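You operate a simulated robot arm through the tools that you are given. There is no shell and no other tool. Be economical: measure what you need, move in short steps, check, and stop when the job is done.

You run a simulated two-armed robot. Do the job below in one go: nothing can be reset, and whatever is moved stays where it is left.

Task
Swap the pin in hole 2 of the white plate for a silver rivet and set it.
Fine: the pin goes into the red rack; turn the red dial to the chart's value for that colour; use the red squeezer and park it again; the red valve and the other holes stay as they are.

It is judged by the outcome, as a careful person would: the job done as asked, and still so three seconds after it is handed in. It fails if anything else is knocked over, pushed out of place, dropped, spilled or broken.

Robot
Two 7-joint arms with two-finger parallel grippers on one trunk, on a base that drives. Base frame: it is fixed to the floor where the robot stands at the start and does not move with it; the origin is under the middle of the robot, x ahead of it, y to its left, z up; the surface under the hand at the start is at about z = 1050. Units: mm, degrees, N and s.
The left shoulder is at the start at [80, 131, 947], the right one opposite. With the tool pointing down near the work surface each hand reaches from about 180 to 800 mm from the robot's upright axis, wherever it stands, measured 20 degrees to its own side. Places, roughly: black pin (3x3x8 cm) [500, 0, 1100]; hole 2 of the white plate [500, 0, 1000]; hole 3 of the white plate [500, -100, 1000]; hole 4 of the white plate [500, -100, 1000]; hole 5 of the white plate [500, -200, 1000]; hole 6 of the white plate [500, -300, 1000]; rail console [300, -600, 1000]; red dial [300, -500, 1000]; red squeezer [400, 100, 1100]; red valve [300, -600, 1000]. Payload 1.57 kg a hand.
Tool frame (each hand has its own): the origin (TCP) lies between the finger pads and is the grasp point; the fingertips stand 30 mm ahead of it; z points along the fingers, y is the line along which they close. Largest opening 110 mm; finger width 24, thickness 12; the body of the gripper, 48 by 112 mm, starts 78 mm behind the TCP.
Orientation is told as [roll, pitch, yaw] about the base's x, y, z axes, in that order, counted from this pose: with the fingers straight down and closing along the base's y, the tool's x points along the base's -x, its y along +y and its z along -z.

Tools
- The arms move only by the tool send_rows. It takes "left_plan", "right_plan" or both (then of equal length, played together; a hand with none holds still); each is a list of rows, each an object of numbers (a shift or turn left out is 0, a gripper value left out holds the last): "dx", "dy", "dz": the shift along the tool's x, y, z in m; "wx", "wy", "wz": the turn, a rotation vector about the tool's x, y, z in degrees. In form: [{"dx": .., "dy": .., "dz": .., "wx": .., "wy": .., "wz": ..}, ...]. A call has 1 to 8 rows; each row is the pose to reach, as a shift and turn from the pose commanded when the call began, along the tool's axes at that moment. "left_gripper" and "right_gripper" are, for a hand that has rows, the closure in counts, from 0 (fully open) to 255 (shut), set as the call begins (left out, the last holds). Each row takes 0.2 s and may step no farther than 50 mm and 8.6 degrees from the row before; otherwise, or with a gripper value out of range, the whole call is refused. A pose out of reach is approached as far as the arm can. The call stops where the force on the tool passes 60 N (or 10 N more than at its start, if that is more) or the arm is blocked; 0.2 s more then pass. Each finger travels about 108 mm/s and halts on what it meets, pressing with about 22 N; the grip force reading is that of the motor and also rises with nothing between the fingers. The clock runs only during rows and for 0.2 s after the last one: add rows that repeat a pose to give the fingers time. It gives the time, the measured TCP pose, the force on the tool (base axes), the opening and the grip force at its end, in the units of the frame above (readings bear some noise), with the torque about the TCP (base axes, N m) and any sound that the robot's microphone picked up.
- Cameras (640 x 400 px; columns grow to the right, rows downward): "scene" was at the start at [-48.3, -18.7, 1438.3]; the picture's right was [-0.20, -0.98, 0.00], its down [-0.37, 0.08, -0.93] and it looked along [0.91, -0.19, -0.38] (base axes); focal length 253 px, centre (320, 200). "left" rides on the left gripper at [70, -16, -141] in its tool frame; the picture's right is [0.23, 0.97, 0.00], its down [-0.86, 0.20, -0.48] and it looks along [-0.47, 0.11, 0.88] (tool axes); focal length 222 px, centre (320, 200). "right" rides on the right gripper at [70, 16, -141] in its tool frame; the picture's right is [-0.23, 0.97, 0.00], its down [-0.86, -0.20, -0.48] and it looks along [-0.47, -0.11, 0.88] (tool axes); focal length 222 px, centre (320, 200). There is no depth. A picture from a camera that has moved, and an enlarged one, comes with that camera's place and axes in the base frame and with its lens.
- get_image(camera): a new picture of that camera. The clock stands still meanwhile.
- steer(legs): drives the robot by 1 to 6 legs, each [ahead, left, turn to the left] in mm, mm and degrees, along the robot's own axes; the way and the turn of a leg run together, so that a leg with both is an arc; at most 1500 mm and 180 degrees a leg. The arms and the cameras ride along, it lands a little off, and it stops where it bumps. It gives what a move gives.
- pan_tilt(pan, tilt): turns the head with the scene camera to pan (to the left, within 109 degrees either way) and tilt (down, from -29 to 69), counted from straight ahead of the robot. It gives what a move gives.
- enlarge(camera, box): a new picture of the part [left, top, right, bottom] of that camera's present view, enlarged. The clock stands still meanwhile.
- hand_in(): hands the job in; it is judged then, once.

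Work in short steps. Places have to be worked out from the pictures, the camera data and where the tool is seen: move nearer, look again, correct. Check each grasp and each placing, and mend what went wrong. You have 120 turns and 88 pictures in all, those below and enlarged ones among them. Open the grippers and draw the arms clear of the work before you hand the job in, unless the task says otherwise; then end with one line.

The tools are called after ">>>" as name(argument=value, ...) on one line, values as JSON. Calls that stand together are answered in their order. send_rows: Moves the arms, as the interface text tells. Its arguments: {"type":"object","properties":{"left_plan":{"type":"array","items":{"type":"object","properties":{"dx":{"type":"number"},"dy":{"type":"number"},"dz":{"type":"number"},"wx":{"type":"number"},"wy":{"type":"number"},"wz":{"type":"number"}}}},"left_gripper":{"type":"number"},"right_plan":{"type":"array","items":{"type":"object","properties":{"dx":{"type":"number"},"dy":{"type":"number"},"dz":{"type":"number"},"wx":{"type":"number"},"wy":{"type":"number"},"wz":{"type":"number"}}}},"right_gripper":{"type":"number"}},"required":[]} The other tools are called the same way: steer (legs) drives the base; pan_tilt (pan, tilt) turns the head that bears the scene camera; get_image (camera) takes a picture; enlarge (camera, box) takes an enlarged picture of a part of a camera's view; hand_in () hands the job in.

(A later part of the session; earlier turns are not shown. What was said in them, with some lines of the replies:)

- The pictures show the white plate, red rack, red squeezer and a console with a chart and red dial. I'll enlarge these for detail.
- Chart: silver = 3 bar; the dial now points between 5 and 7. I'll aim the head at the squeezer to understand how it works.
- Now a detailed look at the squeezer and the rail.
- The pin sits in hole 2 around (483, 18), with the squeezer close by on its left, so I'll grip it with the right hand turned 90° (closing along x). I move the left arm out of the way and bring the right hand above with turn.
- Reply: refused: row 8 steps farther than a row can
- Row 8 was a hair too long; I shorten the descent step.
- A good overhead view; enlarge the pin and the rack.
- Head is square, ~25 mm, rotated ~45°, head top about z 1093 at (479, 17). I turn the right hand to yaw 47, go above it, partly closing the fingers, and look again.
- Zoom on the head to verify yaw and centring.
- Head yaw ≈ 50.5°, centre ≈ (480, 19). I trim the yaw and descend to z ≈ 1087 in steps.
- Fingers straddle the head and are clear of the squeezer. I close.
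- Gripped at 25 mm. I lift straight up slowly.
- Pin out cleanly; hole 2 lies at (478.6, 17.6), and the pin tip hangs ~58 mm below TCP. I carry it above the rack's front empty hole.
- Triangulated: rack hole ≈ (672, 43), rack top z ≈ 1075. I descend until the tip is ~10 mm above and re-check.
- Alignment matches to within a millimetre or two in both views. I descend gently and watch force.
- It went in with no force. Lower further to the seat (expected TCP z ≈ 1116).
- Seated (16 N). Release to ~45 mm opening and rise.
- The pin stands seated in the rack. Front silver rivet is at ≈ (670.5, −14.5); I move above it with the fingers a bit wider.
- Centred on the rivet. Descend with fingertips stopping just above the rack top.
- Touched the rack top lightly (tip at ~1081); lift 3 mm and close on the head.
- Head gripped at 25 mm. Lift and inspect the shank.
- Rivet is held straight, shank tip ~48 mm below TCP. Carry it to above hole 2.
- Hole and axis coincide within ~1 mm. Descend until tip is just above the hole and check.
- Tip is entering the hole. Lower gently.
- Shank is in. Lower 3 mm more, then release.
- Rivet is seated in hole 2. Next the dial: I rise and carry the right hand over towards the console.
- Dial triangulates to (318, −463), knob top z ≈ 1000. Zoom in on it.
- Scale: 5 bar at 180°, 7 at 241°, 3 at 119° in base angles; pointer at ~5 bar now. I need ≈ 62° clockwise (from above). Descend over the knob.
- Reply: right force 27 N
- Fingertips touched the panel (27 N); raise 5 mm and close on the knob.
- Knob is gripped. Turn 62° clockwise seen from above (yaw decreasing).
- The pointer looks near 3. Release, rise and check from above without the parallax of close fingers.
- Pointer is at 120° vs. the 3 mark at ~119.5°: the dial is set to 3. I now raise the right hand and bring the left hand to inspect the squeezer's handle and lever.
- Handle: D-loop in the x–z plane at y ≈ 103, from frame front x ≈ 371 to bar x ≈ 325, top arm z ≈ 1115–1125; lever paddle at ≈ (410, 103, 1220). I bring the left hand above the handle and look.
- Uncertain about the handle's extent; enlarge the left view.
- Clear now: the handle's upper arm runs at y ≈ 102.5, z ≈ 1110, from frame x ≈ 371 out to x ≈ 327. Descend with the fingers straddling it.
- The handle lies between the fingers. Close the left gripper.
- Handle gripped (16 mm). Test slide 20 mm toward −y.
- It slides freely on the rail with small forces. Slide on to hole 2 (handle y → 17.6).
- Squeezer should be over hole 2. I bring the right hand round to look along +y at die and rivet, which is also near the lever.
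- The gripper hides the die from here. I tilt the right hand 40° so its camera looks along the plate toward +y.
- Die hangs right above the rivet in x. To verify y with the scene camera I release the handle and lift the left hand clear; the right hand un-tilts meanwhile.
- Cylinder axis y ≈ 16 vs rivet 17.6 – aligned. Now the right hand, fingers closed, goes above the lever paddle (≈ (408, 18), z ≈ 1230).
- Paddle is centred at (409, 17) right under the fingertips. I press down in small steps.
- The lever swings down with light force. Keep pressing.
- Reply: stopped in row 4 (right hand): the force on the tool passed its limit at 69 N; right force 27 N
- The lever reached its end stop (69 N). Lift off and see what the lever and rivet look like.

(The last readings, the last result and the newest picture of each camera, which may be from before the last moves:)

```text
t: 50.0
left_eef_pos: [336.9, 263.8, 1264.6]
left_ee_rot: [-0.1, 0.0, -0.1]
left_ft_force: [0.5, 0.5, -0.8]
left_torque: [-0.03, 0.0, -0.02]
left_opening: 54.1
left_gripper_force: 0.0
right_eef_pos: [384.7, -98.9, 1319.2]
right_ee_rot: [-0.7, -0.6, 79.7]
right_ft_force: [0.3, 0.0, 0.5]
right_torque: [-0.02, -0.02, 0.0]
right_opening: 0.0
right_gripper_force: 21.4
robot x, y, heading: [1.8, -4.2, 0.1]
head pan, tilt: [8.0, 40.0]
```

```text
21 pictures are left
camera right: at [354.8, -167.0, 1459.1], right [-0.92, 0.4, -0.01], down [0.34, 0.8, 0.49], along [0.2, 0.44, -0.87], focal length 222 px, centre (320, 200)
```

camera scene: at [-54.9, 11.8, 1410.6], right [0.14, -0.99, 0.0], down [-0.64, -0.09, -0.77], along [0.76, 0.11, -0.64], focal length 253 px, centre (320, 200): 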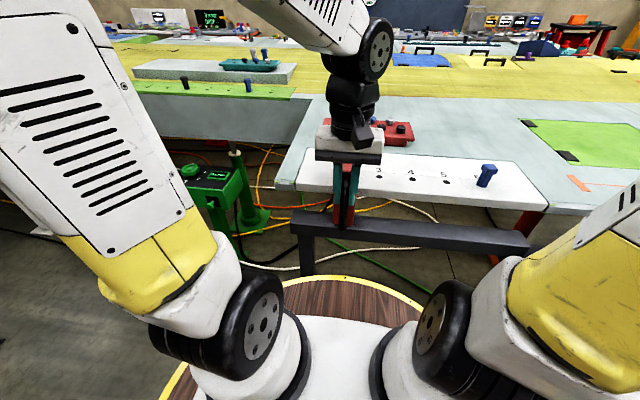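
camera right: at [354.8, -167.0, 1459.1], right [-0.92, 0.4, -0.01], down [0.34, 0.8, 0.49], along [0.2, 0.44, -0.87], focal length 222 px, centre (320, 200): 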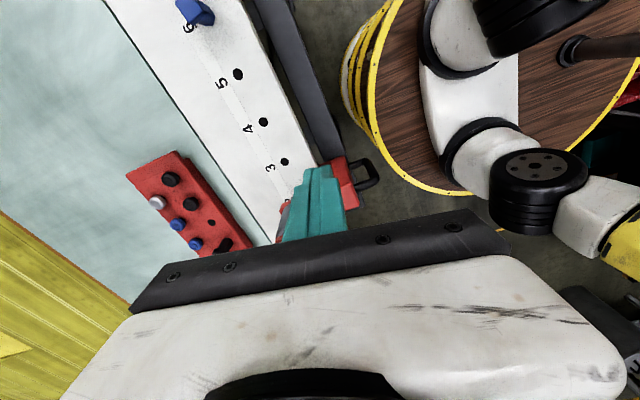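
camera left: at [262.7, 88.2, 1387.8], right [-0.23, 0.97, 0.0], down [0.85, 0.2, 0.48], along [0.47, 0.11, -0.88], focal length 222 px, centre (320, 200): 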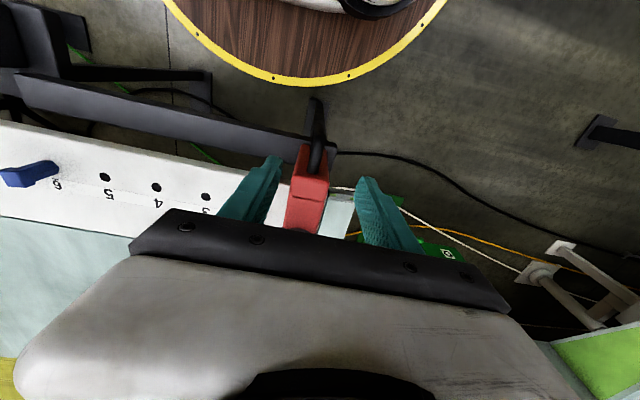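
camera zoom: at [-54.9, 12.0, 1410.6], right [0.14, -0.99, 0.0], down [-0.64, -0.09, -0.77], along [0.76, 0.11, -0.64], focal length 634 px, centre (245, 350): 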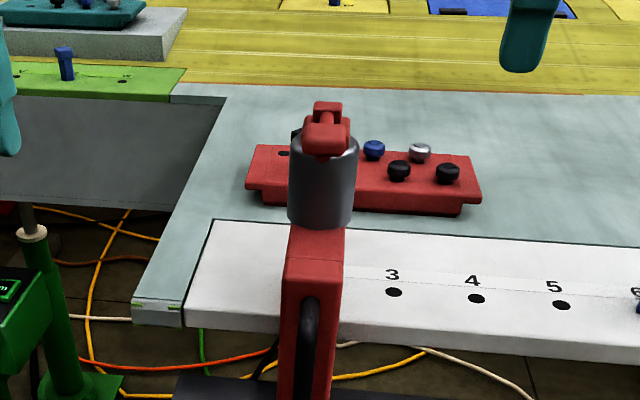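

The lever sprang back. I return the right camera to the tilted side view to inspect the rivet.

>>> send_rows(right_plan=[{"dx": 0.012, "dy": -0.03}, {"dx": 0.024, "dy": -0.06}, {"dx": 0.036, "dy": -0.092}, {"dx": 0.036, "dy": -0.092, "dz": 0.035, "wy": -8}, {"dx": 0.036, "dy": -0.092, "dz": 0.07, "wy": -16}, {"dx": 0.036, "dy": -0.092, "dz": 0.105, "wy": -24}, {"dx": 0.036, "dy": -0.092, "dz": 0.138, "wy": -32}, {"dx": 0.036, "dy": -0.092, "dz": 0.163, "wy": -40}])

>>> enlarge(camera="right", box=[290, 90, 450, 240])

```text
t: 51.8
left_eef_pos: [336.4, 263.4, 1264.8]
left_ee_rot: [-0.1, 0.2, 0.1]
left_ft_force: [0.2, 0.1, 0.1]
left_torque: [0.0, -0.02, -0.04]
left_opening: 53.9
left_gripper_force: 0.2
right_eef_pos: [472.4, -149.9, 1157.0]
right_ee_rot: [-0.9, -40.6, 80.2]
right_ft_force: [-0.3, 0.2, -0.4]
right_torque: [-0.03, -0.01, -0.01]
right_opening: 0.0
right_gripper_force: 21.3
robot x, y, heading: [0.1, 1.9, -0.1]
head pan, tilt: [8.0, 40.0]
```

```text
2.67 times, centred on (370, 165) of right
camera zoom: at [429.1, -290.4, 1218.1], right [-0.93, 0.35, 0.14], down [0.25, 0.3, 0.92], along [0.28, 0.89, -0.36], focal length 592 px, centre (187, 293)
```

zoom: 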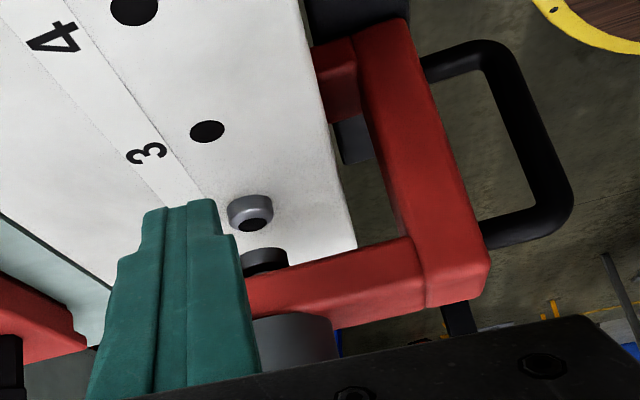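

The rivet head now sits flush and shows a dimple. Enlarge to confirm.

>>> enlarge(camera="right", box=[335, 145, 385, 190])

```text
8.89 times, centred on (360, 168) of right
camera zoom: at [429.1, -290.4, 1218.1], right [-0.93, 0.35, 0.14], down [0.25, 0.3, 0.92], along [0.28, 0.89, -0.36], focal length 1974 px, centre (-36, 489)
```

zoom: 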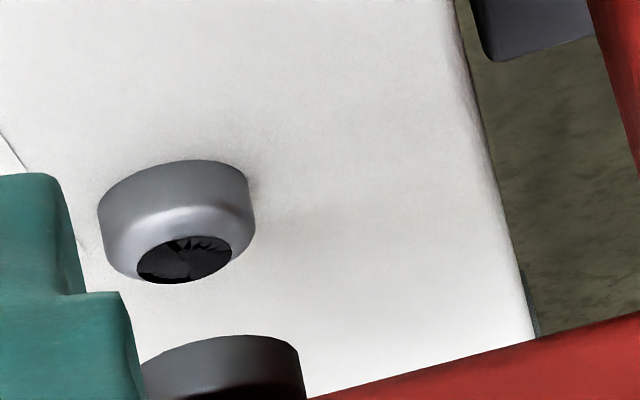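

The rivet is pressed flush: set. Now park: the left hand returns over the handle (y ≈ 17).

>>> send_rows(left_plan=[{"dy": -0.042}, {"dy": -0.084}, {"dy": -0.126}, {"dy": -0.168}, {"dy": -0.21}, {"dy": -0.246}, {"dx": -0.001, "dy": -0.246, "dz": 0.04}, {"dx": -0.001, "dy": -0.246, "dz": 0.08}])

>>> enlarge(camera="left", box=[240, 80, 400, 240])

```text
t: 53.6
left_eef_pos: [338.2, 16.6, 1185.7]
left_ee_rot: [0.0, 0.1, 0.1]
left_ft_force: [-0.5, 0.2, 0.5]
left_torque: [-0.03, -0.01, -0.06]
left_opening: 53.8
left_gripper_force: 0.0
right_eef_pos: [473.5, -150.2, 1157.0]
right_ee_rot: [-0.9, -40.5, 80.2]
right_ft_force: [0.6, 0.8, -0.7]
right_torque: [0.04, -0.01, 0.0]
right_opening: 0.2
right_gripper_force: 21.7
robot x, y, heading: [0.6, 3.5, -0.2]
head pan, tilt: [8.0, 40.0]
```

```text
2.50 times, centred on (320, 160) of left
camera zoom: at [268.7, 0.4, 1327.4], right [-0.23, 0.97, 0.0], down [0.86, 0.2, 0.48], along [0.47, 0.11, -0.88], focal length 555 px, centre (320, 300)
```

zoom: 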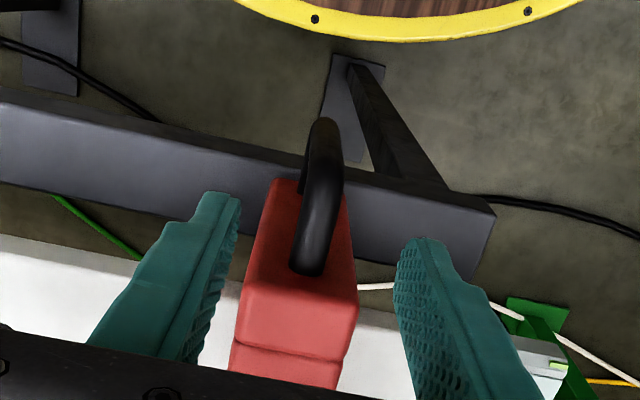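

The handle is centred between the fingers. Descend to z 1105 and close.

>>> send_rows(left_plan=[{"dz": 0.03}, {"dz": 0.055}, {"dz": 0.072}, {"dz": 0.08}])

>>> send_rows(left_plan=[{}, {}, {}], left_gripper=255)

```text
t: 54.6
left_eef_pos: [337.6, 18.1, 1104.9]
left_ee_rot: [0.0, 0.1, 0.0]
left_ft_force: [-0.8, -0.3, 0.3]
left_torque: [0.03, -0.01, -0.02]
left_opening: 53.8
left_gripper_force: 0.1
right_eef_pos: [472.0, -149.6, 1157.1]
right_ee_rot: [-1.0, -40.6, 80.2]
right_ft_force: [0.0, 0.1, -0.1]
right_torque: [-0.01, 0.02, 0.0]
right_opening: 0.1
right_gripper_force: 21.1
robot x, y, heading: [2.0, -2.4, 0.1]
head pan, tilt: [8.0, 40.0]
```

```text
t: 55.4
left_eef_pos: [339.0, 17.5, 1104.7]
left_ee_rot: [0.0, 0.0, 0.0]
left_ft_force: [-0.1, 0.3, -6.8]
left_torque: [-0.07, -0.66, 0.15]
left_opening: 16.0
left_gripper_force: 31.6
right_eef_pos: [473.5, -150.0, 1158.2]
right_ee_rot: [-0.9, -40.4, 80.1]
right_ft_force: [-0.3, 1.3, -0.2]
right_torque: [-0.01, -0.01, 0.0]
right_opening: 0.0
right_gripper_force: 21.7
robot x, y, heading: [-6.1, -1.4, 0.1]
head pan, tilt: [8.0, 40.0]
```

Gripped. Slide back +85 mm to the park position.

>>> send_rows(left_plan=[{"dy": 0.014}, {"dy": 0.028}, {"dy": 0.042}, {"dy": 0.056}, {"dy": 0.07}, {"dy": 0.08}, {"dy": 0.085}])

>>> send_rows(left_plan=[{}, {}, {"dz": -0.03}, {"dz": -0.07}, {"dz": -0.11}, {"dz": -0.15}, {"dy": 0.045, "dz": -0.16}, {"dy": 0.09, "dz": -0.16}], left_gripper=130)

>>> send_rows(left_plan=[{"dy": 0.045}, {"dy": 0.09}, {"dy": 0.1}, {"dy": 0.1}, {"dy": 0.1}], right_plan=[{"wy": 8, "dz": -0.02}, {"wy": 16, "dz": -0.04}, {"wy": 24, "dz": -0.06}, {"wy": 32, "dz": -0.08}, {"wy": 40, "dz": -0.1}])

>>> enlarge(camera="scene", box=[260, 90, 420, 240])

```text
t: 57.0
left_eef_pos: [338.9, 103.0, 1104.7]
left_ee_rot: [0.1, 0.0, 0.0]
left_ft_force: [-1.6, -0.2, 9.1]
left_torque: [-0.05, -0.76, 0.09]
left_opening: 16.0
left_gripper_force: 32.1
right_eef_pos: [472.3, -150.2, 1156.2]
right_ee_rot: [-0.9, -40.5, 80.1]
right_ft_force: [-0.1, 0.7, 0.6]
right_torque: [0.0, -0.01, -0.01]
right_opening: 0.0
right_gripper_force: 21.1
robot x, y, heading: [0.1, -0.6, -0.1]
head pan, tilt: [8.0, 40.0]
```

```text
t: 58.8
left_eef_pos: [339.5, 192.6, 1265.8]
left_ee_rot: [0.0, 0.0, -0.2]
left_ft_force: [0.8, 0.2, -0.2]
left_torque: [-0.01, 0.03, 0.01]
left_opening: 53.5
left_gripper_force: 0.0
right_eef_pos: [473.9, -149.8, 1156.8]
right_ee_rot: [-0.9, -40.5, 80.2]
right_ft_force: [0.1, -0.5, -0.4]
right_torque: [0.02, -0.04, -0.02]
right_opening: 0.0
right_gripper_force: 21.7
robot x, y, heading: [-1.5, -2.3, 0.2]
head pan, tilt: [8.0, 40.0]
```

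```text
t: 60.0
left_eef_pos: [339.4, 293.0, 1264.6]
left_ee_rot: [0.0, 0.1, 0.0]
left_ft_force: [1.1, -0.7, -0.1]
left_torque: [0.0, 0.0, 0.0]
left_opening: 53.6
left_gripper_force: 0.0
right_eef_pos: [458.6, -213.8, 1233.7]
right_ee_rot: [-0.7, -0.3, 79.6]
right_ft_force: [-0.5, 0.7, -0.1]
right_torque: [0.04, 0.02, 0.03]
right_opening: 0.0
right_gripper_force: 21.6
robot x, y, heading: [-2.3, 2.0, 0.1]
head pan, tilt: [8.0, 40.0]
```

```text
2.67 times, centred on (340, 165) of scene
camera zoom: at [-55.1, 11.6, 1410.6], right [0.14, -0.99, 0.0], down [-0.64, -0.09, -0.77], along [0.76, 0.11, -0.64], focal length 676 px, centre (267, 293)
```

zoom: 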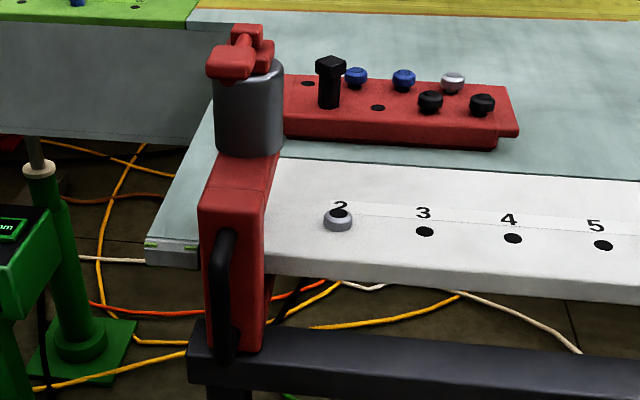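

The squeezer is back exactly where it stood at first, and rivet and pin are in place. Draw both arms up, open grippers, and take a last look at dial and valve.

>>> send_rows(left_plan=[{"dz": -0.04}, {"dz": -0.08}, {"dz": -0.12}, {"dz": -0.12}], right_plan=[{"dz": -0.04}, {"dz": -0.08}, {"dz": -0.12}, {"dz": -0.16}], left_gripper=0, right_gripper=0)

>>> pan_tilt(pan=-45, tilt=45)

>>> get_image(camera="scene")

>>> get_image(camera="right")

```text
t: 61.0
left_eef_pos: [339.4, 293.1, 1385.2]
left_ee_rot: [0.1, 0.1, 0.0]
left_ft_force: [0.0, -0.3, 0.2]
left_torque: [0.02, -0.01, -0.02]
left_opening: 110.0
left_gripper_force: 0.0
right_eef_pos: [458.6, -215.0, 1393.4]
right_ee_rot: [-0.6, -0.5, 79.7]
right_ft_force: [0.5, 0.5, -1.2]
right_torque: [0.01, -0.03, 0.06]
right_opening: 110.0
right_gripper_force: 0.1
robot x, y, heading: [-2.0, -2.3, -0.1]
head pan, tilt: [8.0, 40.0]
```

```text
t: 62.2
left_eef_pos: [339.9, 292.8, 1384.7]
left_ee_rot: [-0.1, 0.1, 0.0]
left_ft_force: [0.0, -1.2, -0.8]
left_torque: [-0.02, -0.01, -0.03]
left_opening: 110.1
left_gripper_force: 0.1
right_eef_pos: [458.6, -214.3, 1393.9]
right_ee_rot: [-0.6, -0.5, 79.6]
right_ft_force: [0.0, 0.1, 0.4]
right_torque: [-0.02, 0.02, 0.0]
right_opening: 110.2
right_gripper_force: 0.1
robot x, y, heading: [2.0, 3.3, -0.2]
head pan, tilt: [-45.0, 45.0]
```

```text
16 pictures are left
camera scene: at [-81.7, -57.6, 1403.3], right [-0.71, -0.71, 0.0], down [-0.5, 0.5, -0.71], along [0.5, -0.5, -0.71], focal length 253 px, centre (320, 200)
```

scene: 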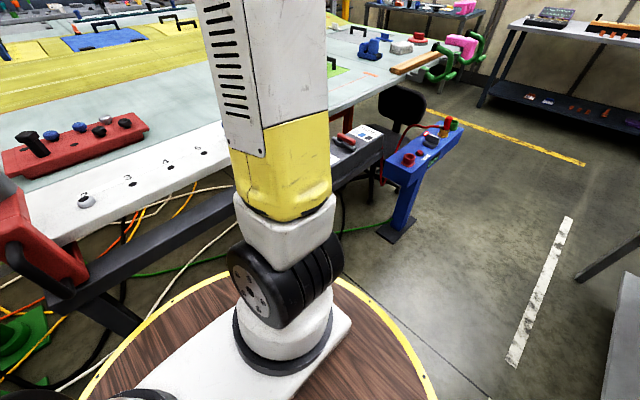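

```text
15 pictures are left
camera right: at [427.4, -282.2, 1532.8], right [-0.92, 0.4, -0.01], down [0.34, 0.8, 0.49], along [0.2, 0.44, -0.87], focal length 222 px, centre (320, 200)
```

right: 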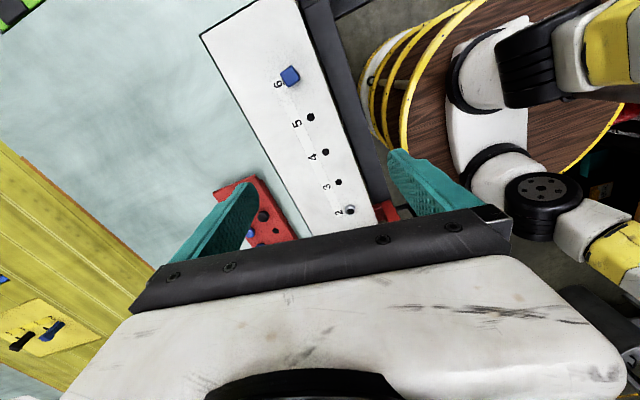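

Everything is in order: the pin is in the rack, the rivet is set in hole 2, the dial read 3 after I let go of it, the valve was not touched, the squeezer is parked and both arms are clear. I hand in.

>>> hand_in()

```text
The job is handed in.
```

The black pin from hole 2 is in the red rack, a silver rivet is set flush in its place, the red dial is at 3, and the red squeezer is parked where it started.
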